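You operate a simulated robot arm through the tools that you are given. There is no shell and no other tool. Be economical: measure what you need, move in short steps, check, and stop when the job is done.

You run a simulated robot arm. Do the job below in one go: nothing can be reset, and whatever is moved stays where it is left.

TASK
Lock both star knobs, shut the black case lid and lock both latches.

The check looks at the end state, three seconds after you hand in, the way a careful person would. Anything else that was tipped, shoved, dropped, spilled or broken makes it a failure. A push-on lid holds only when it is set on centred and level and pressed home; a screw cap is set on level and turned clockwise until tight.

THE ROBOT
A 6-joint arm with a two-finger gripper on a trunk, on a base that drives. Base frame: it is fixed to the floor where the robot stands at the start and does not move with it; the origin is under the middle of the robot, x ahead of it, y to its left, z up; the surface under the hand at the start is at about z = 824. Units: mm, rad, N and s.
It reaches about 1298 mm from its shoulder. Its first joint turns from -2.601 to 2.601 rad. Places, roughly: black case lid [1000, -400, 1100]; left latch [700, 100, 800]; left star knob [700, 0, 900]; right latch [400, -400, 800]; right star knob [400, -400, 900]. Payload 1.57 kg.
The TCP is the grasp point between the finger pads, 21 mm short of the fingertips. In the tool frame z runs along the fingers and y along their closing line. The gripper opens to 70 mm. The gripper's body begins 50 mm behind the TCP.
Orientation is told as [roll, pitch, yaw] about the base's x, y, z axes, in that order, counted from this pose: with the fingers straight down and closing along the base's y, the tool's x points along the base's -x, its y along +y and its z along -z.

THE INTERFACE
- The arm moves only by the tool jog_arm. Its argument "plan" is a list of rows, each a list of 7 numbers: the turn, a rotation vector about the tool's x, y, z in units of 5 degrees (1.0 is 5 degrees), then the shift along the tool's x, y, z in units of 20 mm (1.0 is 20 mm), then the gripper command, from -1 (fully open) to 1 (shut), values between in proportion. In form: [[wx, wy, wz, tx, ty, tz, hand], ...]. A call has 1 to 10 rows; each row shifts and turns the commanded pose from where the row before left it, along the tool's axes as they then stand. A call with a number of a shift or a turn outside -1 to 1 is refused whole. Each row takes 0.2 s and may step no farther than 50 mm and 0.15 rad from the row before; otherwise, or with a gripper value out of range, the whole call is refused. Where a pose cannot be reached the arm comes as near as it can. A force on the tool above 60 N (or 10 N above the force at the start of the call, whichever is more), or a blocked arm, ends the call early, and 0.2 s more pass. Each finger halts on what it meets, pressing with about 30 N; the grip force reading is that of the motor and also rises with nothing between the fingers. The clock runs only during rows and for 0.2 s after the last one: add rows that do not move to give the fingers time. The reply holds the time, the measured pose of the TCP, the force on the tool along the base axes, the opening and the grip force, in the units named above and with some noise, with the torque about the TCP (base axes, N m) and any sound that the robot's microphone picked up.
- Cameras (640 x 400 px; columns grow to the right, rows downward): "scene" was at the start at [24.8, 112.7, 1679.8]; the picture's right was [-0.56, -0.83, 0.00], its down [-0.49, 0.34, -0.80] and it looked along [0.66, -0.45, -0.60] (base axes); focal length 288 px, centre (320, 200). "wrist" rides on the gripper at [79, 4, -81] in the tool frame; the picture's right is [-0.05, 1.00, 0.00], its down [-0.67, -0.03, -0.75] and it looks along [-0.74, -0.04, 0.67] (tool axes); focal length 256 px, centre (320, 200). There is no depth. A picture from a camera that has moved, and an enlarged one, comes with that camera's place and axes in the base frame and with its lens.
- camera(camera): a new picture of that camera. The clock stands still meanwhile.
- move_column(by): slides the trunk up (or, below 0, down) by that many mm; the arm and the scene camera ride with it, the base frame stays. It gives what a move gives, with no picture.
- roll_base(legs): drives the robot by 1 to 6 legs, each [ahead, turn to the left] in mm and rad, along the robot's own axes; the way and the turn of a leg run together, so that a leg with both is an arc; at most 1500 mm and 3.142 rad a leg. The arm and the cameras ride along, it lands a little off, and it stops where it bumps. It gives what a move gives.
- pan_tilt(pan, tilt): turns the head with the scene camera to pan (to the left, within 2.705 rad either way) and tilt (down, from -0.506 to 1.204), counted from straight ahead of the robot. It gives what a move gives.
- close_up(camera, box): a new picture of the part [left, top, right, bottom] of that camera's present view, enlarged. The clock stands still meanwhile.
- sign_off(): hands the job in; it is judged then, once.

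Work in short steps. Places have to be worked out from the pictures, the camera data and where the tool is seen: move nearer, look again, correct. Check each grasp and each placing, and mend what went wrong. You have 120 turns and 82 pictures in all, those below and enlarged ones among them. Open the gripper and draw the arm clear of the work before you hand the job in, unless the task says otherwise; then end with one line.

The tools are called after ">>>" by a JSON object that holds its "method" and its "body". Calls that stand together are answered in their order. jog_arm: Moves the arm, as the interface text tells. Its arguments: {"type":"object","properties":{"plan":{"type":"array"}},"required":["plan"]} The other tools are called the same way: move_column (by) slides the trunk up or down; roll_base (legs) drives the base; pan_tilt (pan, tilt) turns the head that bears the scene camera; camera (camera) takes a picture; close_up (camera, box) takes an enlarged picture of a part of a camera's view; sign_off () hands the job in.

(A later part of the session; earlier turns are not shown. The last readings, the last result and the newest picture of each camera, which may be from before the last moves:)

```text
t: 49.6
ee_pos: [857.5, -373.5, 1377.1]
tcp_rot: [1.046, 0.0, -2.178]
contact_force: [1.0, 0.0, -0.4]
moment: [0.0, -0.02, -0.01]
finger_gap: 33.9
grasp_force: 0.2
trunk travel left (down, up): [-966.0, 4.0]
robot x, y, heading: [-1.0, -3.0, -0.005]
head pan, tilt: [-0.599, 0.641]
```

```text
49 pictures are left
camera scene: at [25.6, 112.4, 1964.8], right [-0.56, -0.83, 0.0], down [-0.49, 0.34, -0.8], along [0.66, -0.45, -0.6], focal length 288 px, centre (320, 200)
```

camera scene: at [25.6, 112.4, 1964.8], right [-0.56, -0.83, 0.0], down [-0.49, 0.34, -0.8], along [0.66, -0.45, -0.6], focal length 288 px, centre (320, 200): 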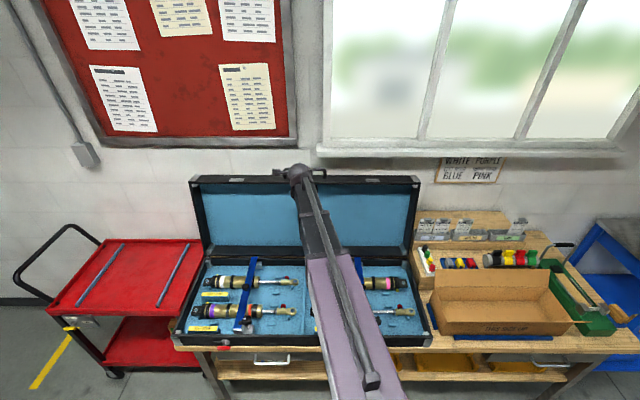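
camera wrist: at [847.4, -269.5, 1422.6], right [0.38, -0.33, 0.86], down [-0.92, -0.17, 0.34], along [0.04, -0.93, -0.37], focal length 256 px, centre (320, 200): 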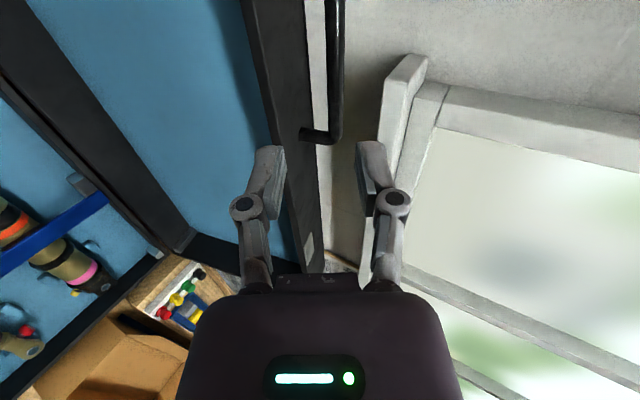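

Combined views put the bar at e_f≈1058, z≈1309. Lower the trunk 66 and advance 80 mm, then look.

>>> {"method": "move_column", "body": {"by": -66}}

>>> {"method": "jog_arm", "body": {"plan": [[0, 0, 0, 0, 0.5, 0.866, 0.03], [0, 0, 0, 0, 0.5, 0.866, 0.03], [0, 0, 0, 0, 0.5, 0.866, 0.03], [0, 0, 0, 0, 0.5, 0.866, 0.03]]}}

>>> {"method": "camera", "body": {"camera": "wrist"}}

>>> {"method": "close_up", "body": {"camera": "scene", "box": [260, 110, 390, 190]}}

```text
t: 50.7
ee_pos: [855.5, -372.7, 1312.5]
tcp_rot: [1.047, 0.0, -2.176]
contact_force: [0.5, -0.3, 1.2]
moment: [0.01, 0.02, -0.02]
finger_gap: 33.9
grasp_force: 0.2
trunk travel left (down, up): [-900.0, 70.0]
robot x, y, heading: [0.8, -7.4, -0.004]
head pan, tilt: [-0.599, 0.641]
```

```text
t: 51.7
ee_pos: [922.9, -418.0, 1310.4]
tcp_rot: [1.046, 0.0, -2.177]
contact_force: [0.0, 0.3, 0.1]
moment: [-0.04, -0.01, 0.01]
finger_gap: 33.9
grasp_force: 0.1
trunk travel left (down, up): [-900.0, 70.0]
robot x, y, heading: [0.9, -6.4, 0.001]
head pan, tilt: [-0.599, 0.641]
```

```text
48 pictures are left
camera wrist: at [912.4, -314.4, 1356.7], right [0.38, -0.33, 0.86], down [-0.92, -0.17, 0.34], along [0.04, -0.93, -0.37], focal length 256 px, centre (320, 200)
```

wrist: 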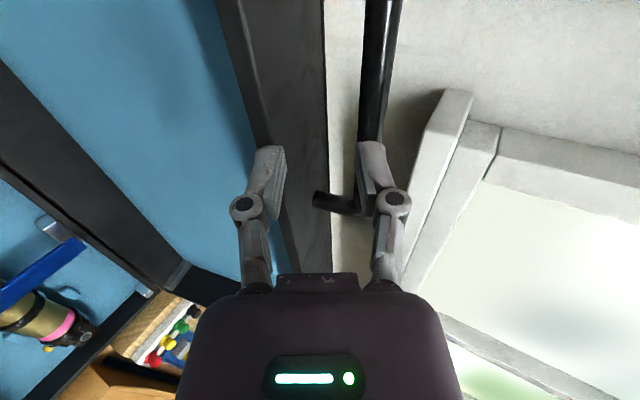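

```text
4.92 times, centred on (325, 150) of scene
camera zoom: at [25.2, 112.4, 1898.8], right [-0.56, -0.83, 0.0], down [-0.49, 0.34, -0.8], along [0.66, -0.45, -0.6], focal length 1416 px, centre (295, 446)
```

zoom: 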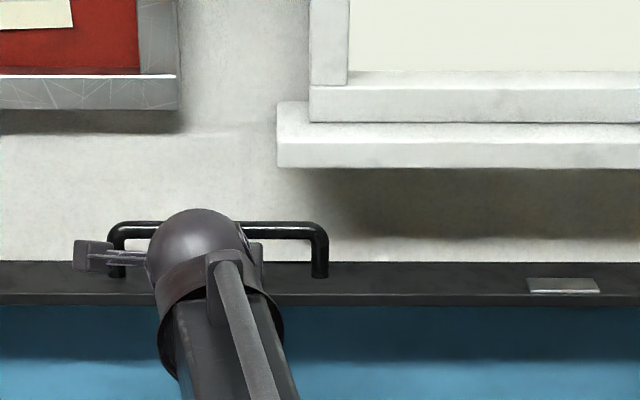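

Bar at e_f≈1055, z≈1310; with tilted fingers I need about 7 mm more height on entry. Raise 7, advance 30 and look.

>>> {"method": "move_column", "body": {"by": 7}}

>>> {"method": "jog_arm", "body": {"plan": [[0, 0, 0, 0, 0.25, 0.433, 0.03], [0, 0, 0, 0, 0.25, 0.433, 0.03], [0, 0, 0, 0, 0.25, 0.433, 0.03]]}}

>>> {"method": "camera", "body": {"camera": "wrist"}}

```text
t: 52.2
ee_pos: [921.5, -417.6, 1320.1]
tcp_rot: [1.045, -0.001, -2.177]
contact_force: [-0.1, -0.3, 0.5]
moment: [0.0, 0.01, -0.02]
finger_gap: 34.0
grasp_force: 0.2
trunk travel left (down, up): [-907.0, 63.0]
robot x, y, heading: [-4.2, -8.4, 0.003]
head pan, tilt: [-0.599, 0.641]
```

```text
t: 53.0
ee_pos: [947.5, -435.2, 1317.0]
tcp_rot: [1.044, -0.001, -2.177]
contact_force: [-0.2, -0.8, -0.2]
moment: [-0.02, 0.02, -0.02]
finger_gap: 34.0
grasp_force: 0.1
trunk travel left (down, up): [-907.0, 63.0]
robot x, y, heading: [-3.1, -5.3, -0.003]
head pan, tilt: [-0.599, 0.641]
```

```text
46 pictures are left
camera wrist: at [936.9, -331.5, 1363.6], right [0.38, -0.33, 0.86], down [-0.92, -0.17, 0.34], along [0.04, -0.93, -0.37], focal length 256 px, centre (320, 200)
```

wrist: 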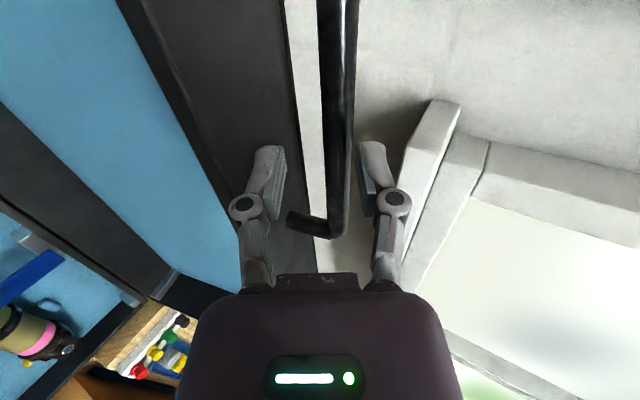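

Bar now projects between the fingers. Advance 22 mm more and look.

>>> {"method": "jog_arm", "body": {"plan": [[0, 0, 0, 0, 0.25, 0.433, 0.03], [0, 0, 0, 0, 0.25, 0.433, 0.03], [0, 0, 0, 0, 0.05, 0.087, 0.03]]}}

>>> {"method": "camera", "body": {"camera": "wrist"}}

```text
t: 53.8
ee_pos: [965.0, -447.0, 1319.0]
tcp_rot: [1.045, -0.001, -2.176]
contact_force: [-0.6, 0.0, -0.2]
moment: [0.02, 0.02, -0.02]
finger_gap: 33.7
grasp_force: 0.0
trunk travel left (down, up): [-907.0, 63.0]
robot x, y, heading: [-0.6, -3.3, -0.001]
head pan, tilt: [-0.599, 0.641]
```

```text
45 pictures are left
camera wrist: at [955.4, -343.7, 1363.9], right [0.38, -0.33, 0.86], down [-0.92, -0.17, 0.34], along [0.04, -0.93, -0.37], focal length 256 px, centre (320, 200)
```

wrist: 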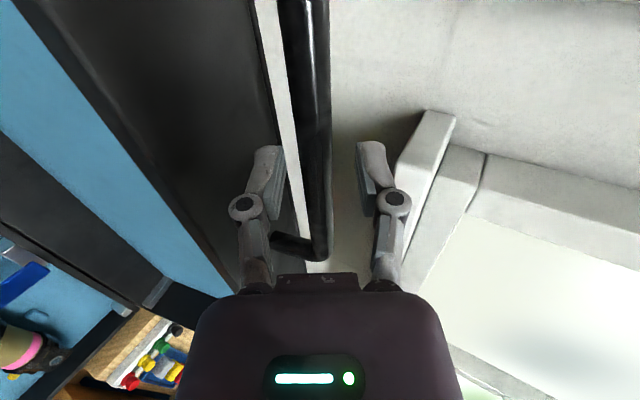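

Bar sits between the fingers. Close gently.

>>> {"method": "jog_arm", "body": {"plan": [[0, 0, 0, 0, 0, 0, 0.4], [0, 0, 0, 0, 0, 0, 0.7], [0, 0, 0, 0, 0, 0, 1], [0, 0, 0, 0, 0, 0, 1], [0, 0, 0, 0, 0, 0, 1]]}}

>>> {"method": "camera", "body": {"camera": "wrist"}}

```text
t: 55.0
ee_pos: [965.2, -445.8, 1316.7]
tcp_rot: [1.037, -0.001, -2.178]
contact_force: [-22.4, 12.8, -31.4]
moment: [0.6, 0.43, 0.88]
finger_gap: 15.6
grasp_force: 32.5
trunk travel left (down, up): [-907.0, 63.0]
robot x, y, heading: [-5.0, -8.5, -0.003]
head pan, tilt: [-0.599, 0.641]
```

```text
44 pictures are left
camera wrist: at [955.0, -343.1, 1362.3], right [0.39, -0.33, 0.86], down [-0.92, -0.17, 0.35], along [0.03, -0.93, -0.37], focal length 256 px, centre (320, 200)
```

wrist: 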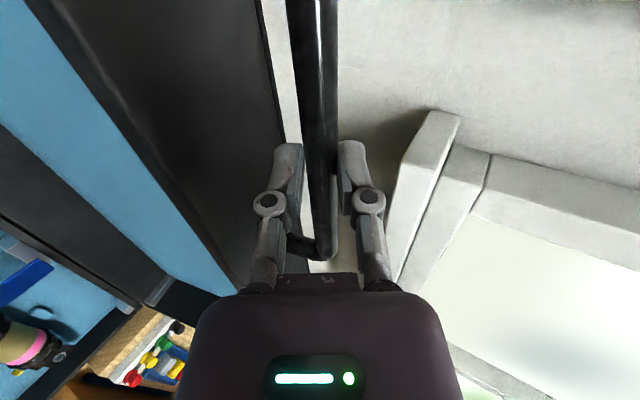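

Bar gripped (15.6 mm). Start pulling the lid toward the robot: 30 mm, watching forces.

>>> {"method": "jog_arm", "body": {"plan": [[0, 0, 0, 0, -0.25, -0.433, 1], [0, 0, 0, 0, -0.25, -0.433, 1], [0, 0, 0, 0, -0.25, -0.433, 1]]}}

```text
t: 55.8
ee_pos: [938.6, -428.9, 1323.5]
tcp_rot: [1.056, 0.003, -2.172]
contact_force: [10.4, -7.0, 39.4]
moment: [-0.61, -0.41, -0.01]
finger_gap: 15.8
grasp_force: 31.7
trunk travel left (down, up): [-907.0, 63.0]
robot x, y, heading: [-2.6, -7.9, -0.001]
head pan, tilt: [-0.599, 0.641]
```

The lid follows; upward force says raise the trunk. Raise 8 and pull 25 more, then raise again.

>>> {"method": "move_column", "body": {"by": 8}}

>>> {"method": "jog_arm", "body": {"plan": [[0, 0, 0, 0, -0.25, -0.433, 1], [0, 0, 0, 0, -0.25, -0.433, 1], [0, 0, 0, 0, -0.125, -0.216, 1]]}}

>>> {"method": "move_column", "body": {"by": 6}}

```text
t: 56.4
ee_pos: [940.9, -429.9, 1323.2]
tcp_rot: [1.039, 0.001, -2.177]
contact_force: [-0.2, 0.3, -13.2]
moment: [0.2, 0.2, 0.46]
finger_gap: 15.6
grasp_force: 31.9
trunk travel left (down, up): [-915.0, 55.0]
robot x, y, heading: [1.0, -7.3, 0.002]
head pan, tilt: [-0.599, 0.641]
```

```text
t: 57.2
ee_pos: [919.0, -415.9, 1327.6]
tcp_rot: [1.048, 0.0, -2.176]
contact_force: [7.3, -3.6, 19.4]
moment: [-0.44, -0.16, -0.01]
finger_gap: 15.8
grasp_force: 31.8
trunk travel left (down, up): [-915.0, 55.0]
robot x, y, heading: [-4.9, -4.4, -0.001]
head pan, tilt: [-0.599, 0.641]
```

```text
t: 57.7
ee_pos: [920.4, -416.2, 1329.2]
tcp_rot: [1.034, -0.001, -2.178]
contact_force: [0.4, -0.9, -26.1]
moment: [0.09, 0.4, 0.2]
finger_gap: 15.9
grasp_force: 31.8
trunk travel left (down, up): [-921.0, 49.0]
robot x, y, heading: [-0.0, -7.4, -0.005]
head pan, tilt: [-0.599, 0.641]
```

Arc matches a hinge at e_f≈900. Pull 50 mm more, then a small raise.

>>> {"method": "jog_arm", "body": {"plan": [[0, 0, 0, 0, -0.25, -0.433, 1], [0, 0, 0, 0, -0.25, -0.433, 1], [0, 0, 0, 0, -0.25, -0.433, 1], [0, 0, 0, 0, -0.25, -0.433, 1], [0, 0, 0, 0, -0.25, -0.433, 1]]}}

>>> {"method": "move_column", "body": {"by": 3}}

>>> {"method": "jog_arm", "body": {"plan": [[0, 0, 0, 0, -0.25, -0.433, 1], [0, 0, 0, 0, -0.25, -0.433, 1], [0, 0, 0, 0, -0.25, -0.433, 1], [0, 0, 0, 0, -0.25, -0.433, 1], [0, 0, 0, 0, -0.25, -0.433, 1]]}}

```text
t: 58.9
ee_pos: [878.7, -386.5, 1333.2]
tcp_rot: [1.048, 0.0, -2.175]
contact_force: [2.8, -3.2, 8.6]
moment: [-0.27, 0.12, 0.16]
finger_gap: 16.2
grasp_force: 31.9
trunk travel left (down, up): [-921.0, 49.0]
robot x, y, heading: [-3.5, -5.1, 0.0]
head pan, tilt: [-0.599, 0.641]
```

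```text
t: 59.5
ee_pos: [878.0, -387.0, 1332.8]
tcp_rot: [1.039, -0.001, -2.177]
contact_force: [1.5, -2.8, -9.3]
moment: [0.18, 0.16, 0.64]
finger_gap: 15.8
grasp_force: 32.6
trunk travel left (down, up): [-924.0, 46.0]
robot x, y, heading: [-2.7, -7.5, 0.002]
head pan, tilt: [-0.599, 0.641]
```

```text
t: 60.7
ee_pos: [839.2, -359.8, 1332.3]
tcp_rot: [1.041, -0.001, -2.176]
contact_force: [3.2, -3.5, -13.6]
moment: [-0.08, 0.36, 0.37]
finger_gap: 15.7
grasp_force: 31.9
trunk travel left (down, up): [-924.0, 46.0]
robot x, y, heading: [-2.7, -4.8, -0.002]
head pan, tilt: [-0.599, 0.641]
```

The lid is about vertical now (peak z≈1333, hinge near e_f 918, radius ≈430). I loosen to a 20 mm cage so the bar can slide, and continue around the arc in small alternating steps.

>>> {"method": "jog_arm", "body": {"plan": [[0, 0, 0, 0, 0, 0, 0.43], [0, 0, 0, 0, -0.25, -0.433, 0.43], [0, 0, 0, 0, -0.25, -0.433, 0.43], [0, 0, 0, 0, -0.25, -0.433, 0.43], [0, 0, 0, 0, -0.25, -0.433, 0.43]]}}

>>> {"method": "move_column", "body": {"by": -6}}

>>> {"method": "camera", "body": {"camera": "wrist"}}

```text
t: 61.9
ee_pos: [804.1, -335.2, 1335.7]
tcp_rot: [1.043, 0.0, -2.177]
contact_force: [0.5, 0.1, 0.7]
moment: [0.0, 0.0, 0.03]
finger_gap: 19.8
grasp_force: 0.0
trunk travel left (down, up): [-924.0, 46.0]
robot x, y, heading: [-2.7, -6.8, 0.003]
head pan, tilt: [-0.599, 0.641]
```

```text
t: 62.4
ee_pos: [803.7, -334.0, 1329.7]
tcp_rot: [1.043, 0.0, -2.177]
contact_force: [-0.1, 0.9, -0.7]
moment: [0.01, -0.02, 0.01]
finger_gap: 19.8
grasp_force: 0.0
trunk travel left (down, up): [-918.0, 52.0]
robot x, y, heading: [-0.4, -8.2, -0.004]
head pan, tilt: [-0.599, 0.641]
```

```text
43 pictures are left
camera wrist: at [794.5, -231.9, 1374.7], right [0.38, -0.33, 0.86], down [-0.92, -0.17, 0.34], along [0.04, -0.93, -0.37], focal length 256 px, centre (320, 200)
```

wrist: 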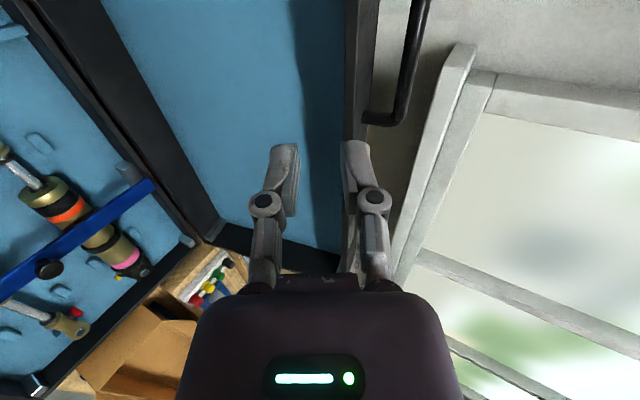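

The bar escaped and the lid swung back to its rest (not yet past balance). Go back and regrasp at the same place: trunk -11, opening 34, advance.

>>> {"method": "move_column", "body": {"by": -11}}

>>> {"method": "jog_arm", "body": {"plan": [[0, 0, 0, 0, 0, 0, 0.03], [0, 0, 0, 0, 0.5, 0.866, 0.03], [0, 0, 0, 0, 0.5, 0.866, 0.03], [0, 0, 0, 0, 0.5, 0.866, 0.03], [0, 0, 0, 0, 0.5, 0.866, 0.03], [0, 0, 0, 0, 0.5, 0.866, 0.03], [0, 0, 0, 0, 0.5, 0.866, 0.03], [0, 0, 0, 0, 0.5, 0.866, 0.03]]}}

>>> {"method": "camera", "body": {"camera": "wrist"}}

```text
t: 63.0
ee_pos: [804.2, -336.1, 1317.9]
tcp_rot: [1.043, -0.001, -2.176]
contact_force: [-0.6, -0.2, -0.1]
moment: [0.01, -0.02, -0.01]
finger_gap: 19.8
grasp_force: 0.0
trunk travel left (down, up): [-907.0, 63.0]
robot x, y, heading: [-3.3, -7.1, -0.001]
head pan, tilt: [-0.599, 0.641]
```

```text
t: 64.8
ee_pos: [921.0, -417.5, 1317.9]
tcp_rot: [1.043, 0.0, -2.175]
contact_force: [-0.4, 0.0, -0.4]
moment: [0.0, -0.02, -0.01]
finger_gap: 33.9
grasp_force: 0.1
trunk travel left (down, up): [-907.0, 63.0]
robot x, y, heading: [-1.7, -5.8, -0.002]
head pan, tilt: [-0.599, 0.641]
```

```text
42 pictures are left
camera wrist: at [911.0, -312.9, 1363.5], right [0.38, -0.33, 0.86], down [-0.92, -0.17, 0.34], along [0.03, -0.93, -0.37], focal length 256 px, centre (320, 200)
```

wrist: 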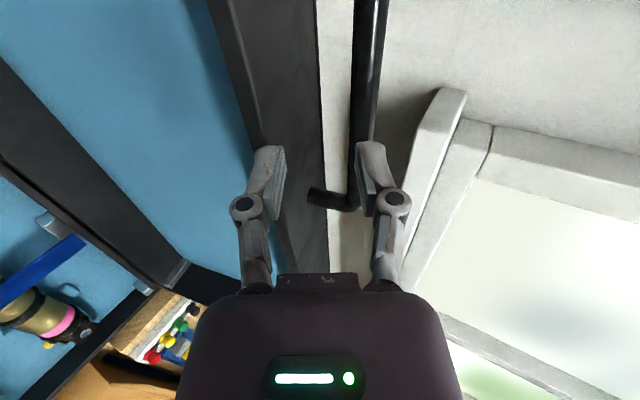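

Same view as before at this point, so the lid is at rest. Advance 55 mm and close.

>>> {"method": "jog_arm", "body": {"plan": [[0, 0, 0, 0, 0.25, 0.433, 0.03], [0, 0, 0, 0, 0.25, 0.433, 0.03], [0, 0, 0, 0, 0.25, 0.433, 0.03], [0, 0, 0, 0, 0.25, 0.433, 0.03], [0, 0, 0, 0, 0.25, 0.433, 0.03], [0, 0, 0, 0, 0.125, 0.216, 0.03]]}}

>>> {"method": "jog_arm", "body": {"plan": [[0, 0, 0, 0, 0, 0, 0.4], [0, 0, 0, 0, 0, 0, 0.7], [0, 0, 0, 0, 0, 0, 1], [0, 0, 0, 0, 0, 0, 1], [0, 0, 0, 0, 0, 0, 1]]}}

```text
t: 66.2
ee_pos: [962.9, -448.2, 1319.2]
tcp_rot: [1.041, 0.0, -2.177]
contact_force: [-0.7, 0.8, 0.4]
moment: [0.02, -0.02, -0.02]
finger_gap: 33.8
grasp_force: 0.0
trunk travel left (down, up): [-907.0, 63.0]
robot x, y, heading: [-1.8, -10.7, -0.005]
head pan, tilt: [-0.599, 0.641]
```

```text
t: 67.4
ee_pos: [965.0, -447.5, 1316.9]
tcp_rot: [1.039, 0.001, -2.175]
contact_force: [-16.7, 8.5, -23.5]
moment: [0.31, 0.38, 0.74]
finger_gap: 16.0
grasp_force: 31.8
trunk travel left (down, up): [-907.0, 63.0]
robot x, y, heading: [2.0, -6.2, -0.003]
head pan, tilt: [-0.599, 0.641]
```

Gripped again. Repeat the pull sequence up to vertical.

>>> {"method": "jog_arm", "body": {"plan": [[0, 0, 0, 0, -0.25, -0.433, 1], [0, 0, 0, 0, -0.25, -0.433, 1], [0, 0, 0, 0, -0.25, -0.433, 1]]}}

>>> {"method": "move_column", "body": {"by": 8}}

>>> {"method": "jog_arm", "body": {"plan": [[0, 0, 0, 0, -0.25, -0.433, 1], [0, 0, 0, 0, -0.25, -0.433, 1], [0, 0, 0, 0, -0.25, -0.433, 1]]}}

>>> {"method": "move_column", "body": {"by": 5}}

>>> {"method": "jog_arm", "body": {"plan": [[0, 0, 0, 0, -0.25, -0.433, 1], [0, 0, 0, 0, -0.25, -0.433, 1], [0, 0, 0, 0, -0.25, -0.433, 1], [0, 0, 0, 0, -0.25, -0.433, 1], [0, 0, 0, 0, -0.25, -0.433, 1]]}}

>>> {"method": "move_column", "body": {"by": 2}}

>>> {"method": "jog_arm", "body": {"plan": [[0, 0, 0, 0, -0.25, -0.433, 1], [0, 0, 0, 0, -0.25, -0.433, 1], [0, 0, 0, 0, -0.25, -0.433, 1], [0, 0, 0, 0, -0.25, -0.433, 1], [0, 0, 0, 0, -0.25, -0.433, 1]]}}

```text
t: 68.2
ee_pos: [937.8, -430.5, 1324.5]
tcp_rot: [1.056, 0.002, -2.174]
contact_force: [10.0, -9.9, 43.5]
moment: [-0.94, -0.31, -0.52]
finger_gap: 15.9
grasp_force: 31.6
trunk travel left (down, up): [-907.0, 63.0]
robot x, y, heading: [-2.0, -6.7, -0.002]
head pan, tilt: [-0.599, 0.641]
```

```text
t: 68.8
ee_pos: [940.0, -432.1, 1324.9]
tcp_rot: [1.035, 0.001, -2.179]
contact_force: [0.1, -5.2, -9.5]
moment: [0.06, 0.29, 0.47]
finger_gap: 15.6
grasp_force: 31.9
trunk travel left (down, up): [-915.0, 55.0]
robot x, y, heading: [-3.2, -4.0, -0.001]
head pan, tilt: [-0.599, 0.641]
```

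```text
t: 69.6
ee_pos: [915.4, -411.7, 1329.2]
tcp_rot: [1.049, 0.003, -2.174]
contact_force: [4.9, -7.8, 27.0]
moment: [-0.48, -0.24, 0.19]
finger_gap: 15.9
grasp_force: 31.9
trunk travel left (down, up): [-915.0, 55.0]
robot x, y, heading: [1.2, -10.9, -0.001]
head pan, tilt: [-0.599, 0.641]
```

```text
t: 70.1
ee_pos: [916.8, -413.8, 1329.4]
tcp_rot: [1.039, 0.0, -2.176]
contact_force: [0.9, -3.6, -7.4]
moment: [0.11, 0.24, 0.53]
finger_gap: 16.1
grasp_force: 32.0
trunk travel left (down, up): [-920.0, 50.0]
robot x, y, heading: [-1.8, -4.1, -0.004]
head pan, tilt: [-0.599, 0.641]
```

```text
t: 71.3
ee_pos: [873.7, -384.0, 1334.1]
tcp_rot: [1.047, 0.003, -2.175]
contact_force: [4.0, -2.1, 24.5]
moment: [-0.5, -0.1, 0.08]
finger_gap: 15.8
grasp_force: 32.1
trunk travel left (down, up): [-920.0, 50.0]
robot x, y, heading: [-1.1, -5.1, -0.002]
head pan, tilt: [-0.599, 0.641]
```

```text
t: 71.8
ee_pos: [874.7, -384.1, 1334.5]
tcp_rot: [1.042, 0.002, -2.178]
contact_force: [3.5, -3.4, 10.7]
moment: [0.06, -0.26, 0.94]
finger_gap: 15.8
grasp_force: 32.5
trunk travel left (down, up): [-922.0, 48.0]
robot x, y, heading: [-3.2, -5.2, -0.002]
head pan, tilt: [-0.599, 0.641]
```

```text
t: 73.0
ee_pos: [833.9, -357.2, 1332.6]
tcp_rot: [1.041, 0.0, -2.176]
contact_force: [2.5, -3.5, -1.6]
moment: [-0.13, 0.24, 0.17]
finger_gap: 15.7
grasp_force: 32.1
trunk travel left (down, up): [-922.0, 48.0]
robot x, y, heading: [-1.6, -8.4, 0.0]
head pan, tilt: [-0.599, 0.641]
```

Continue tight past the balance point in 20–30 mm steps with matching trunk drops.

>>> {"method": "jog_arm", "body": {"plan": [[0, 0, 0, 0, -0.25, -0.433, 1], [0, 0, 0, 0, -0.25, -0.433, 1], [0, 0, 0, 0, -0.25, -0.433, 1]]}}

>>> {"method": "move_column", "body": {"by": -4}}

>>> {"method": "jog_arm", "body": {"plan": [[0, 0, 0, 0, -0.25, -0.433, 1], [0, 0, 0, 0, -0.25, -0.433, 1], [0, 0, 0, 0, -0.25, -0.433, 1]]}}

>>> {"method": "move_column", "body": {"by": -6}}

>>> {"method": "jog_arm", "body": {"plan": [[0, 0, 0, 0, -0.25, -0.433, 1], [0, 0, 0, 0, -0.25, -0.433, 1], [0, 0, 0, 0, -0.25, -0.433, 1]]}}

>>> {"method": "move_column", "body": {"by": -7}}

>>> {"method": "camera", "body": {"camera": "wrist"}}

```text
t: 73.8
ee_pos: [812.7, -342.7, 1330.0]
tcp_rot: [1.039, -0.001, -2.177]
contact_force: [3.4, -8.8, -27.4]
moment: [-0.21, 0.6, -0.2]
finger_gap: 15.8
grasp_force: 31.5
trunk travel left (down, up): [-922.0, 48.0]
robot x, y, heading: [2.2, -9.4, -0.0]
head pan, tilt: [-0.599, 0.641]
```

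```text
t: 74.4
ee_pos: [809.9, -340.4, 1330.2]
tcp_rot: [1.046, 0.0, -2.175]
contact_force: [1.0, -6.4, -3.8]
moment: [-0.5, 0.34, -0.43]
finger_gap: 15.9
grasp_force: 32.6
trunk travel left (down, up): [-918.0, 52.0]
robot x, y, heading: [-1.5, -5.9, -0.004]
head pan, tilt: [-0.599, 0.641]
```

```text
t: 75.2
ee_pos: [788.0, -324.5, 1326.2]
tcp_rot: [1.041, -0.001, -2.176]
contact_force: [8.9, -10.0, -26.5]
moment: [0.04, 0.95, 0.08]
finger_gap: 15.7
grasp_force: 32.2
trunk travel left (down, up): [-918.0, 52.0]
robot x, y, heading: [-0.8, -6.4, -0.008]
head pan, tilt: [-0.599, 0.641]
```

```text
t: 75.7
ee_pos: [785.9, -321.1, 1324.1]
tcp_rot: [1.048, -0.002, -2.174]
contact_force: [-0.8, -0.3, 0.5]
moment: [0.0, -0.03, -0.03]
finger_gap: 0.1
grasp_force: 28.6
trunk travel left (down, up): [-912.0, 58.0]
robot x, y, heading: [-3.4, -6.7, -0.004]
head pan, tilt: [-0.599, 0.641]
```

```text
t: 76.5
ee_pos: [759.3, -306.0, 1323.9]
tcp_rot: [1.046, 0.001, -2.174]
contact_force: [-0.6, 0.6, -0.3]
moment: [0.02, 0.01, -0.02]
finger_gap: 0.0
grasp_force: 28.4
trunk travel left (down, up): [-912.0, 58.0]
robot x, y, heading: [0.3, -9.7, -0.001]
head pan, tilt: [-0.599, 0.641]
```

```text
t: 77.1
ee_pos: [760.4, -305.3, 1316.1]
tcp_rot: [1.045, -0.001, -2.177]
contact_force: [0.7, -0.2, 0.1]
moment: [0.01, 0.02, 0.01]
finger_gap: 0.1
grasp_force: 28.5
trunk travel left (down, up): [-905.0, 65.0]
robot x, y, heading: [-4.1, -7.6, -0.002]
head pan, tilt: [-0.599, 0.641]
```

```text
41 pictures are left
camera wrist: at [749.3, -201.5, 1362.0], right [0.38, -0.33, 0.86], down [-0.92, -0.17, 0.34], along [0.04, -0.93, -0.37], focal length 256 px, centre (320, 200)
```

wrist: 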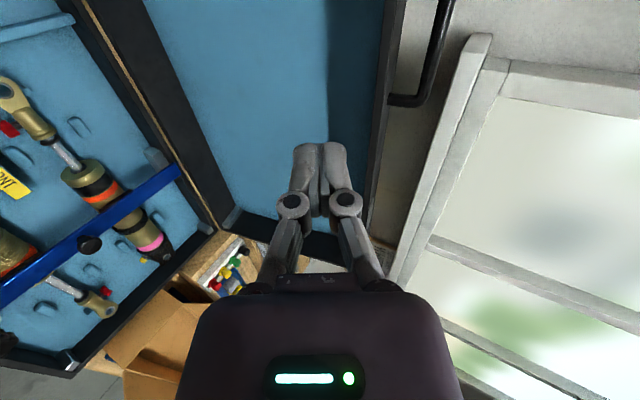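

The bar slipped off the fingertips before balance: my grasp was ~10 mm too near the tips. Go back, regrasp deeper (enter high, lower, then advance 14 more).

>>> {"method": "move_column", "body": {"by": 3}}

>>> {"method": "jog_arm", "body": {"plan": [[0, 0, 0, 0, 0, 0, 0.03], [0, 0, 0, 0, 0.5, 0.866, 0.03], [0, 0, 0, 0, 0.5, 0.866, 0.03], [0, 0, 0, 0, 0.5, 0.866, 0.03], [0, 0, 0, 0, 0.5, 0.866, 0.03], [0, 0, 0, 0, 0.5, 0.866, 0.03], [0, 0, 0, 0, 0.5, 0.866, 0.03], [0, 0, 0, 0, 0.5, 0.866, 0.03], [0, 0, 0, 0, 0.5, 0.866, 0.03], [0, 0, 0, 0, 0.5, 0.866, 0.03]]}}

>>> {"method": "jog_arm", "body": {"plan": [[0, 0, 0, 0, 0.25, 0.433, 0.03], [0, 0, 0, 0, 0.25, 0.433, 0.03], [0, 0, 0, 0, 0.25, 0.433, 0.03], [0, 0, 0, 0, 0.25, 0.433, 0.03], [0, 0, 0, 0, 0.25, 0.433, 0.03], [0, 0, 0, 0, 0.25, 0.433, 0.03], [0, 0, 0, 0, 0.25, 0.433, 0.03]]}}

>>> {"method": "camera", "body": {"camera": "wrist"}}

```text
t: 77.6
ee_pos: [758.5, -305.3, 1320.2]
tcp_rot: [1.046, 0.0, -2.176]
contact_force: [-0.3, -0.3, -0.1]
moment: [0.01, -0.04, 0.0]
finger_gap: 0.0
grasp_force: 28.2
trunk travel left (down, up): [-908.0, 62.0]
robot x, y, heading: [0.5, -10.4, 0.001]
head pan, tilt: [-0.599, 0.641]
```

```text
t: 79.8
ee_pos: [909.4, -407.9, 1319.7]
tcp_rot: [1.043, 0.0, -2.176]
contact_force: [0.4, -0.4, 0.9]
moment: [0.0, -0.01, 0.02]
finger_gap: 33.7
grasp_force: 0.1
trunk travel left (down, up): [-908.0, 62.0]
robot x, y, heading: [-6.3, -5.8, -0.002]
head pan, tilt: [-0.599, 0.641]
```

```text
t: 81.4
ee_pos: [966.2, -447.6, 1319.3]
tcp_rot: [1.046, 0.0, -2.176]
contact_force: [-0.4, -0.1, 0.0]
moment: [-0.03, 0.0, -0.01]
finger_gap: 33.9
grasp_force: 0.0
trunk travel left (down, up): [-908.0, 62.0]
robot x, y, heading: [-1.9, -6.3, 0.003]
head pan, tilt: [-0.599, 0.641]
```

```text
40 pictures are left
camera wrist: at [955.8, -344.4, 1364.7], right [0.38, -0.33, 0.86], down [-0.92, -0.17, 0.34], along [0.04, -0.93, -0.37], focal length 256 px, centre (320, 200)
```

wrist: 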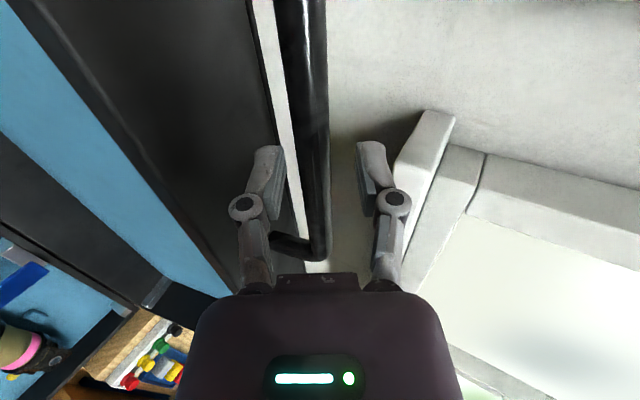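

As before. Lower 10, advance 16, then look.

>>> {"method": "move_column", "body": {"by": -9}}

>>> {"method": "jog_arm", "body": {"plan": [[0, 0, 0, 0, 0.2, 0.346, 0.03], [0, 0, 0, 0, 0.2, 0.346, 0.03]]}}

>>> {"method": "camera", "body": {"camera": "wrist"}}

```text
t: 82.0
ee_pos: [964.9, -448.0, 1312.4]
tcp_rot: [1.042, 0.0, -2.177]
contact_force: [0.4, -0.2, -0.9]
moment: [-0.01, 0.0, 0.01]
finger_gap: 33.9
grasp_force: 0.1
trunk travel left (down, up): [-899.0, 71.0]
robot x, y, heading: [-2.0, -8.6, -0.002]
head pan, tilt: [-0.599, 0.641]
```

```text
t: 82.6
ee_pos: [978.7, -457.2, 1310.7]
tcp_rot: [1.044, 0.0, -2.178]
contact_force: [0.0, 0.7, 0.0]
moment: [-0.03, -0.02, 0.02]
finger_gap: 33.8
grasp_force: 0.1
trunk travel left (down, up): [-899.0, 71.0]
robot x, y, heading: [-0.3, -8.8, -0.004]
head pan, tilt: [-0.599, 0.641]
```

```text
39 pictures are left
camera wrist: at [968.3, -353.5, 1355.9], right [0.38, -0.33, 0.86], down [-0.92, -0.17, 0.34], along [0.04, -0.93, -0.37], focal length 256 px, centre (320, 200)
```

wrist: 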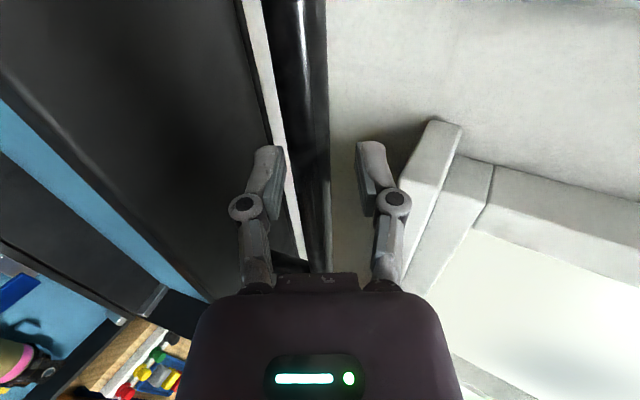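

Deeper and free of contact. Close and start pulling, keeping the tool slightly low.

>>> {"method": "jog_arm", "body": {"plan": [[0, 0, 0, 0, 0, 0, 0.4], [0, 0, 0, 0, 0, 0, 0.7], [0, 0, 0, 0, 0, 0, 1], [0, 0, 0, 0, 0, 0, 1], [0, 0, 0, 0, 0, 0, 1]]}}

>>> {"method": "jog_arm", "body": {"plan": [[0, 0, 0, 0, -0.25, -0.433, 1], [0, 0, 0, 0, -0.25, -0.433, 1], [0, 0, 0, 0, -0.25, -0.433, 1]]}}

>>> {"method": "move_column", "body": {"by": 6}}

>>> {"method": "jog_arm", "body": {"plan": [[0, 0, 0, 0, -0.25, -0.433, 1], [0, 0, 0, 0, -0.25, -0.433, 1], [0, 0, 0, 0, -0.25, -0.433, 1]]}}

>>> {"method": "move_column", "body": {"by": 6}}

>>> {"method": "jog_arm", "body": {"plan": [[0, 0, 0, 0, -0.25, -0.433, 1], [0, 0, 0, 0, -0.25, -0.433, 1], [0, 0, 0, 0, -0.25, -0.433, 1], [0, 0, 0, 0, -0.25, -0.433, 1]]}}

>>> {"method": "camera", "body": {"camera": "wrist"}}

```text
t: 83.8
ee_pos: [977.1, -455.9, 1307.3]
tcp_rot: [1.031, -0.002, -2.179]
contact_force: [-30.5, 19.3, -46.0]
moment: [0.25, -0.21, 0.86]
finger_gap: 15.0
grasp_force: 32.0
trunk travel left (down, up): [-899.0, 71.0]
robot x, y, heading: [-1.9, -6.5, -0.001]
head pan, tilt: [-0.599, 0.641]
```

```text
t: 84.6
ee_pos: [953.8, -441.4, 1315.3]
tcp_rot: [1.055, -0.001, -2.173]
contact_force: [9.4, -5.7, 24.6]
moment: [-0.27, 0.19, -0.22]
finger_gap: 14.9
grasp_force: 31.8
trunk travel left (down, up): [-899.0, 71.0]
robot x, y, heading: [0.8, -7.4, -0.001]
head pan, tilt: [-0.599, 0.641]
```

```text
t: 85.1
ee_pos: [955.2, -440.5, 1313.9]
tcp_rot: [1.041, -0.001, -2.177]
contact_force: [-0.5, -1.3, -15.5]
moment: [0.03, 0.08, 0.28]
finger_gap: 14.8
grasp_force: 31.2
trunk travel left (down, up): [-905.0, 65.0]
robot x, y, heading: [-0.1, -6.7, -0.003]
head pan, tilt: [-0.599, 0.641]
```

```text
t: 85.9
ee_pos: [930.6, -423.0, 1319.6]
tcp_rot: [1.051, 0.002, -2.175]
contact_force: [9.3, -2.1, 27.5]
moment: [-0.2, 0.22, -0.11]
finger_gap: 14.8
grasp_force: 32.0
trunk travel left (down, up): [-905.0, 65.0]
robot x, y, heading: [-0.5, -6.1, -0.003]
head pan, tilt: [-0.599, 0.641]
```

```text
t: 86.5
ee_pos: [932.1, -424.9, 1320.2]
tcp_rot: [1.041, 0.0, -2.18]
contact_force: [2.5, 0.9, -18.5]
moment: [0.08, 0.01, 0.34]
finger_gap: 15.3
grasp_force: 31.3
trunk travel left (down, up): [-911.0, 59.0]
robot x, y, heading: [-0.9, -9.2, 0.0]
head pan, tilt: [-0.599, 0.641]
```

```text
t: 87.5
ee_pos: [894.9, -400.7, 1324.7]
tcp_rot: [1.048, 0.0, -2.176]
contact_force: [3.9, -0.5, 13.9]
moment: [-0.08, 0.2, 0.18]
finger_gap: 14.9
grasp_force: 31.8
trunk travel left (down, up): [-911.0, 59.0]
robot x, y, heading: [-3.2, -5.8, -0.003]
head pan, tilt: [-0.599, 0.641]
```

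```text
38 pictures are left
camera wrist: at [885.1, -296.1, 1369.2], right [0.38, -0.33, 0.87], down [-0.92, -0.17, 0.34], along [0.04, -0.93, -0.37], focal length 256 px, centre (320, 200)
```

wrist: 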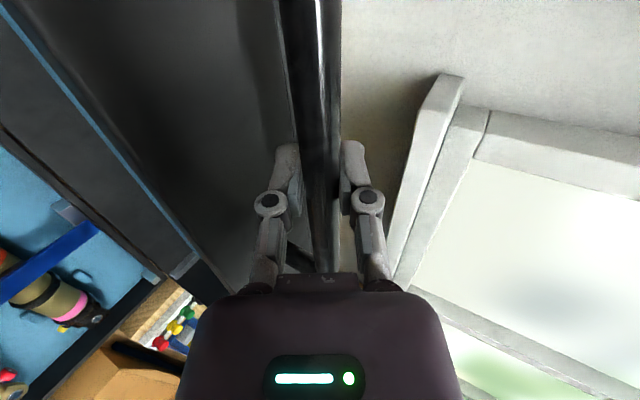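

Holding deep. Pull on to the top of the arc and beyond with small trunk corrections.

>>> {"method": "move_column", "body": {"by": 2}}

>>> {"method": "jog_arm", "body": {"plan": [[0, 0, 0, 0, -0.25, -0.433, 1], [0, 0, 0, 0, -0.25, -0.433, 1], [0, 0, 0, 0, -0.25, -0.433, 1], [0, 0, 0, 0, -0.25, -0.433, 1], [0, 0, 0, 0, -0.25, -0.433, 1]]}}

>>> {"method": "jog_arm", "body": {"plan": [[0, 0, 0, 0, -0.25, -0.433, 1], [0, 0, 0, 0, -0.25, -0.433, 1], [0, 0, 0, 0, -0.25, -0.433, 1]]}}

>>> {"method": "move_column", "body": {"by": -6}}

>>> {"method": "jog_arm", "body": {"plan": [[0, 0, 0, 0, -0.25, -0.433, 1], [0, 0, 0, 0, -0.25, -0.433, 1]]}}

>>> {"method": "camera", "body": {"camera": "wrist"}}

```text
t: 88.0
ee_pos: [896.9, -401.3, 1324.4]
tcp_rot: [1.046, 0.0, -2.176]
contact_force: [4.5, -0.5, 2.3]
moment: [0.27, -0.09, 0.72]
finger_gap: 15.0
grasp_force: 32.2
trunk travel left (down, up): [-913.0, 57.0]
robot x, y, heading: [-3.8, -4.1, -0.001]
head pan, tilt: [-0.599, 0.641]
```

```text
t: 89.2
ee_pos: [852.9, -370.6, 1325.4]
tcp_rot: [1.046, 0.002, -2.176]
contact_force: [4.9, 0.6, 7.7]
moment: [-0.03, 0.12, 0.26]
finger_gap: 15.1
grasp_force: 31.8
trunk travel left (down, up): [-913.0, 57.0]
robot x, y, heading: [-0.5, -5.3, -0.002]
head pan, tilt: [-0.599, 0.641]
```

```text
t: 90.0
ee_pos: [831.0, -355.7, 1323.1]
tcp_rot: [1.043, 0.001, -2.176]
contact_force: [5.9, 2.0, -8.2]
moment: [0.14, 0.02, 0.47]
finger_gap: 15.0
grasp_force: 31.8
trunk travel left (down, up): [-913.0, 57.0]
robot x, y, heading: [-1.1, -4.8, -0.008]
head pan, tilt: [-0.599, 0.641]
```

```text
t: 90.5
ee_pos: [828.6, -353.5, 1321.7]
tcp_rot: [1.052, 0.001, -2.173]
contact_force: [4.6, 6.5, 32.2]
moment: [-0.29, 0.01, 0.0]
finger_gap: 15.0
grasp_force: 32.6
trunk travel left (down, up): [-907.0, 63.0]
robot x, y, heading: [0.7, -6.7, 0.001]
head pan, tilt: [-0.599, 0.641]
```

```text
t: 91.1
ee_pos: [813.5, -343.0, 1320.4]
tcp_rot: [1.046, 0.001, -2.175]
contact_force: [4.7, 5.4, 15.8]
moment: [0.12, -0.15, 0.52]
finger_gap: 15.1
grasp_force: 32.0
trunk travel left (down, up): [-907.0, 63.0]
robot x, y, heading: [-2.6, -4.7, -0.004]
head pan, tilt: [-0.599, 0.641]
```

```text
37 pictures are left
camera wrist: at [802.8, -239.3, 1364.6], right [0.38, -0.33, 0.86], down [-0.92, -0.17, 0.34], along [0.04, -0.93, -0.37], focal length 256 px, centre (320, 200)
```

wrist: 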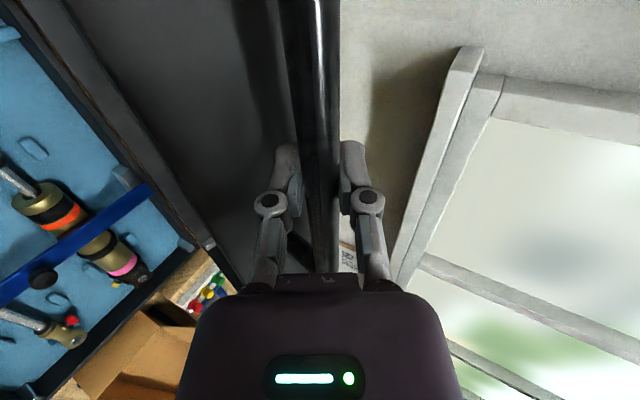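

Still deep and stable. Next steps down the far side.

>>> {"method": "jog_arm", "body": {"plan": [[0, 0, 0, 0, -0.25, -0.433, 1], [0, 0, 0, 0, -0.25, -0.433, 1]]}}

>>> {"method": "move_column", "body": {"by": -4}}

>>> {"method": "jog_arm", "body": {"plan": [[0, 0, 0, 0, -0.25, -0.433, 1], [0, 0, 0, 0, -0.25, -0.433, 1]]}}

>>> {"method": "move_column", "body": {"by": -5}}

>>> {"method": "jog_arm", "body": {"plan": [[0, 0, 0, 0, -0.25, -0.433, 1], [0, 0, 0, 0, -0.25, -0.433, 1]]}}

>>> {"method": "move_column", "body": {"by": -6}}

>>> {"method": "camera", "body": {"camera": "wrist"}}

```text
t: 91.7
ee_pos: [798.4, -332.6, 1316.8]
tcp_rot: [1.04, 0.001, -2.177]
contact_force: [6.1, -1.2, -10.4]
moment: [0.16, 0.03, 0.52]
finger_gap: 15.2
grasp_force: 31.7
trunk travel left (down, up): [-907.0, 63.0]
robot x, y, heading: [-1.4, -8.4, -0.003]
head pan, tilt: [-0.599, 0.641]
```

```text
t: 92.3
ee_pos: [797.2, -332.1, 1316.9]
tcp_rot: [1.047, 0.0, -2.175]
contact_force: [3.6, 1.9, 11.1]
moment: [-0.49, 0.26, -0.58]
finger_gap: 14.8
grasp_force: 31.6
trunk travel left (down, up): [-903.0, 67.0]
robot x, y, heading: [0.3, -5.4, -0.001]
head pan, tilt: [-0.599, 0.641]
```

```text
t: 92.9
ee_pos: [783.7, -322.9, 1312.2]
tcp_rot: [1.039, 0.002, -2.175]
contact_force: [6.3, -1.5, -13.9]
moment: [0.12, -0.07, 0.48]
finger_gap: 15.2
grasp_force: 32.3
trunk travel left (down, up): [-903.0, 67.0]
robot x, y, heading: [1.5, -7.0, -0.001]
head pan, tilt: [-0.599, 0.641]
```

```text
t: 93.4
ee_pos: [781.1, -320.5, 1310.4]
tcp_rot: [1.047, 0.001, -2.175]
contact_force: [2.9, 2.9, 12.7]
moment: [-0.38, 0.2, -0.47]
finger_gap: 15.0
grasp_force: 32.1
trunk travel left (down, up): [-898.0, 72.0]
robot x, y, heading: [-1.3, -6.8, 0.002]
head pan, tilt: [-0.599, 0.641]
```

```text
t: 94.0
ee_pos: [766.4, -311.4, 1306.3]
tcp_rot: [1.038, 0.001, -2.177]
contact_force: [7.0, -2.8, -17.2]
moment: [0.12, -0.03, 0.46]
finger_gap: 14.7
grasp_force: 31.8
trunk travel left (down, up): [-898.0, 72.0]
robot x, y, heading: [-1.7, -5.7, -0.004]
head pan, tilt: [-0.599, 0.641]
```

```text
t: 94.6
ee_pos: [762.4, -308.3, 1304.2]
tcp_rot: [1.047, -0.001, -2.176]
contact_force: [-0.6, 3.3, 14.3]
moment: [-0.36, 0.14, -0.27]
finger_gap: 15.2
grasp_force: 31.7
trunk travel left (down, up): [-892.0, 78.0]
robot x, y, heading: [-1.7, -7.0, 0.001]
head pan, tilt: [-0.599, 0.641]
```

```text
36 pictures are left
camera wrist: at [752.9, -205.0, 1350.3], right [0.38, -0.33, 0.86], down [-0.92, -0.17, 0.34], along [0.04, -0.93, -0.37], focal length 256 px, centre (320, 200)
```

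wrist: 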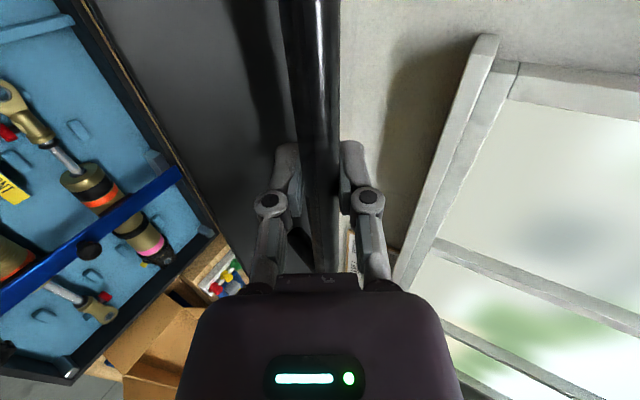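

Tracking well with forces around ±15 N. Continue around the arc.

>>> {"method": "jog_arm", "body": {"plan": [[0, 0, 0, 0, -0.25, -0.433, 1], [0, 0, 0, 0, -0.25, -0.433, 1]]}}

>>> {"method": "move_column", "body": {"by": -7}}

>>> {"method": "jog_arm", "body": {"plan": [[0, 0, 0, 0, -0.25, -0.433, 1], [0, 0, 0, 0, -0.25, -0.433, 1]]}}

>>> {"method": "move_column", "body": {"by": -8}}

>>> {"method": "jog_arm", "body": {"plan": [[0, 0, 0, 0, -0.25, -0.433, 1], [0, 0, 0, 0, -0.25, -0.433, 1]]}}

>>> {"method": "move_column", "body": {"by": -9}}

>>> {"method": "jog_arm", "body": {"plan": [[0, 0, 0, 0, -0.25, -0.433, 1], [0, 0, 0, 0, -0.25, -0.433, 1]]}}

>>> {"method": "move_column", "body": {"by": -10}}

>>> {"method": "camera", "body": {"camera": "wrist"}}

```text
t: 95.2
ee_pos: [750.8, -299.8, 1300.6]
tcp_rot: [1.037, -0.001, -2.179]
contact_force: [7.3, -8.4, -20.8]
moment: [0.13, -0.09, 0.4]
finger_gap: 14.9
grasp_force: 31.8
trunk travel left (down, up): [-892.0, 78.0]
robot x, y, heading: [-3.0, -7.8, 0.001]
head pan, tilt: [-0.599, 0.641]
```

```text
t: 95.7
ee_pos: [745.6, -297.9, 1297.9]
tcp_rot: [1.047, 0.0, -2.174]
contact_force: [-0.9, 1.7, 13.0]
moment: [-0.34, 0.14, -0.28]
finger_gap: 15.0
grasp_force: 32.2
trunk travel left (down, up): [-885.0, 85.0]
robot x, y, heading: [-2.2, -11.5, -0.004]
head pan, tilt: [-0.599, 0.641]
```

```text
t: 96.3
ee_pos: [732.9, -288.9, 1292.3]
tcp_rot: [1.036, -0.002, -2.178]
contact_force: [8.9, -10.6, -26.1]
moment: [-0.08, 0.01, 0.1]
finger_gap: 14.8
grasp_force: 31.5
trunk travel left (down, up): [-885.0, 85.0]
robot x, y, heading: [0.8, -6.3, -0.002]
head pan, tilt: [-0.599, 0.641]
```

```text
t: 96.9
ee_pos: [728.9, -285.3, 1291.3]
tcp_rot: [1.047, 0.0, -2.174]
contact_force: [-3.3, -1.7, 10.4]
moment: [-0.32, 0.13, -0.2]
finger_gap: 15.2
grasp_force: 32.2
trunk travel left (down, up): [-877.0, 93.0]
robot x, y, heading: [-2.6, -9.4, -0.005]
head pan, tilt: [-0.599, 0.641]
```

```text
t: 97.5
ee_pos: [717.0, -277.6, 1285.3]
tcp_rot: [1.038, 0.0, -2.176]
contact_force: [10.2, -11.1, -27.3]
moment: [-0.14, 0.15, 0.07]
finger_gap: 14.8
grasp_force: 31.9
trunk travel left (down, up): [-877.0, 93.0]
robot x, y, heading: [0.6, -7.5, -0.006]
head pan, tilt: [-0.599, 0.641]
```

```text
t: 98.1
ee_pos: [712.8, -273.8, 1282.0]
tcp_rot: [1.049, 0.001, -2.172]
contact_force: [-4.0, 3.2, 16.1]
moment: [-0.11, -0.02, 0.27]
finger_gap: 15.1
grasp_force: 31.9
trunk travel left (down, up): [-868.0, 102.0]
robot x, y, heading: [-4.0, -6.3, -0.003]
head pan, tilt: [-0.599, 0.641]
```

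```text
t: 98.7
ee_pos: [700.6, -265.3, 1275.8]
tcp_rot: [1.038, -0.002, -2.176]
contact_force: [10.4, -9.5, -24.3]
moment: [-0.12, 0.09, 0.04]
finger_gap: 15.2
grasp_force: 31.9
trunk travel left (down, up): [-868.0, 102.0]
robot x, y, heading: [-1.9, -8.8, -0.004]
head pan, tilt: [-0.599, 0.641]
```

```text
t: 99.2
ee_pos: [694.4, -260.2, 1271.1]
tcp_rot: [1.051, 0.002, -2.173]
contact_force: [-4.4, 7.0, 16.3]
moment: [-0.14, -0.01, 0.23]
finger_gap: 14.9
grasp_force: 32.0
trunk travel left (down, up): [-858.0, 112.0]
robot x, y, heading: [-3.1, -4.7, -0.004]
head pan, tilt: [-0.599, 0.641]
```

```text
35 pictures are left
camera wrist: at [684.0, -156.9, 1317.1], right [0.38, -0.33, 0.87], down [-0.92, -0.17, 0.34], along [0.04, -0.93, -0.37], focal length 256 px, centre (320, 200)
```

wrist: 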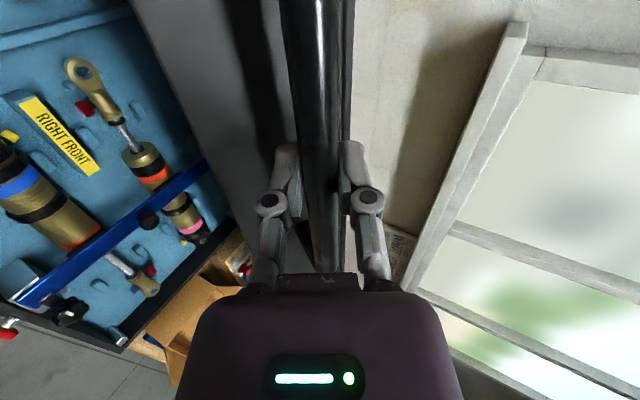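

On track (e_f 719, z 1271). Continue.

>>> {"method": "jog_arm", "body": {"plan": [[0, 0, 0, 0, -0.225, -0.39, 1], [0, 0, 0, 0, -0.225, -0.39, 1]]}}

>>> {"method": "move_column", "body": {"by": -11}}

>>> {"method": "jog_arm", "body": {"plan": [[0, 0, 0, 0, -0.225, -0.39, 1], [0, 0, 0, 0, -0.225, -0.39, 1]]}}

>>> {"method": "move_column", "body": {"by": -11}}

>>> {"method": "jog_arm", "body": {"plan": [[0, 0, 0, 0, -0.2, -0.346, 1], [0, 0, 0, 0, -0.2, -0.346, 1]]}}

>>> {"method": "move_column", "body": {"by": -12}}

>>> {"method": "jog_arm", "body": {"plan": [[0, 0, 0, 0, -0.2, -0.346, 1], [0, 0, 0, 0, -0.2, -0.346, 1]]}}

>>> {"method": "move_column", "body": {"by": -12}}

>>> {"method": "camera", "body": {"camera": "wrist"}}

```text
t: 99.8
ee_pos: [686.2, -255.3, 1266.3]
tcp_rot: [1.039, 0.002, -2.177]
contact_force: [11.5, -8.9, -20.9]
moment: [0.05, -0.01, 0.24]
finger_gap: 15.2
grasp_force: 32.1
trunk travel left (down, up): [-858.0, 112.0]
robot x, y, heading: [0.6, -6.6, -0.002]
head pan, tilt: [-0.599, 0.641]
```

```text
t: 100.4
ee_pos: [678.8, -249.3, 1262.6]
tcp_rot: [1.05, 0.0, -2.173]
contact_force: [-7.3, 8.0, 20.2]
moment: [-0.03, -0.12, 0.3]
finger_gap: 15.0
grasp_force: 31.8
trunk travel left (down, up): [-847.0, 123.0]
robot x, y, heading: [-2.3, -7.1, -0.004]
head pan, tilt: [-0.599, 0.641]
```

```text
t: 101.0
ee_pos: [670.5, -244.8, 1255.4]
tcp_rot: [1.038, -0.001, -2.181]
contact_force: [13.1, -7.6, -20.8]
moment: [0.1, -0.06, 0.32]
finger_gap: 15.0
grasp_force: 31.7
trunk travel left (down, up): [-847.0, 123.0]
robot x, y, heading: [-2.4, -6.6, -0.003]
head pan, tilt: [-0.599, 0.641]
```

```text
t: 101.6
ee_pos: [665.8, -240.3, 1249.2]
tcp_rot: [1.049, 0.001, -2.174]
contact_force: [-6.3, 10.5, 17.2]
moment: [-0.07, 0.04, 0.18]
finger_gap: 14.9
grasp_force: 32.1
trunk travel left (down, up): [-836.0, 134.0]
robot x, y, heading: [-3.0, -9.9, -0.003]
head pan, tilt: [-0.599, 0.641]
```

```text
t: 102.2
ee_pos: [658.0, -235.5, 1244.8]
tcp_rot: [1.04, 0.0, -2.178]
contact_force: [13.4, -7.3, -20.2]
moment: [0.09, -0.03, 0.28]
finger_gap: 14.9
grasp_force: 32.6
trunk travel left (down, up): [-836.0, 134.0]
robot x, y, heading: [-4.5, -6.6, 0.0]
head pan, tilt: [-0.599, 0.641]
```

```text
t: 102.8
ee_pos: [651.5, -230.8, 1237.5]
tcp_rot: [1.05, 0.0, -2.173]
contact_force: [-8.6, 11.7, 18.7]
moment: [-0.01, -0.05, 0.11]
finger_gap: 15.4
grasp_force: 31.7
trunk travel left (down, up): [-824.0, 146.0]
robot x, y, heading: [-0.3, -7.5, -0.003]
head pan, tilt: [-0.599, 0.641]
```

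```text
t: 103.4
ee_pos: [648.5, -229.7, 1235.6]
tcp_rot: [1.046, 0.002, -2.176]
contact_force: [-4.5, 0.5, 8.5]
moment: [0.14, -0.17, 0.44]
finger_gap: 15.1
grasp_force: 31.9
out of reach, approached as far as the arm can: row 2
trunk travel left (down, up): [-824.0, 146.0]
robot x, y, heading: [-3.2, -5.8, -0.006]
head pan, tilt: [-0.599, 0.641]
```

```text
t: 104.0
ee_pos: [649.8, -229.2, 1225.0]
tcp_rot: [1.047, 0.001, -2.176]
contact_force: [-10.5, 6.0, 15.9]
moment: [0.06, -0.03, 0.33]
finger_gap: 14.2
grasp_force: 31.8
trunk travel left (down, up): [-812.0, 158.0]
robot x, y, heading: [-3.2, -6.2, -0.003]
head pan, tilt: [-0.599, 0.641]
```

```text
34 pictures are left
camera wrist: at [638.0, -125.3, 1270.4], right [0.38, -0.33, 0.86], down [-0.92, -0.17, 0.34], along [0.04, -0.93, -0.37], focal length 256 px, centre (320, 200)
```

wrist: 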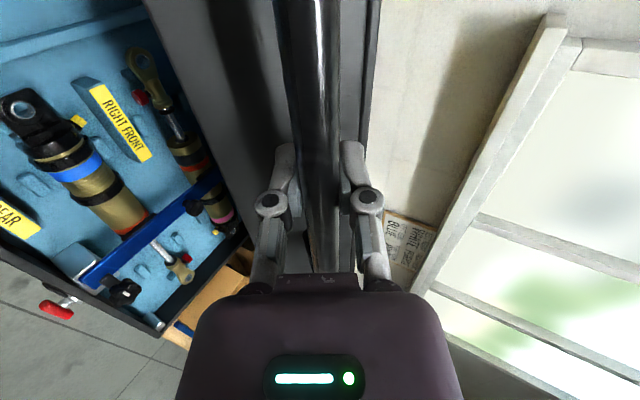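

The arm can't fold further back here; the base can back up instead (12 mm ≈ 10 mm along the case axis). Try one small base step and check forces.

>>> {"method": "roll_base", "body": {"legs": [[-12, 0]]}}

```text
t: 104.8
ee_pos: [642.0, -229.0, 1223.6]
tcp_rot: [1.045, -0.001, -2.175]
contact_force: [18.1, 14.4, -6.5]
moment: [-0.07, 0.01, -0.06]
finger_gap: 14.9
grasp_force: 31.9
trunk travel left (down, up): [-812.0, 158.0]
robot x, y, heading: [-13.2, -4.9, -0.002]
head pan, tilt: [-0.599, 0.641]
```

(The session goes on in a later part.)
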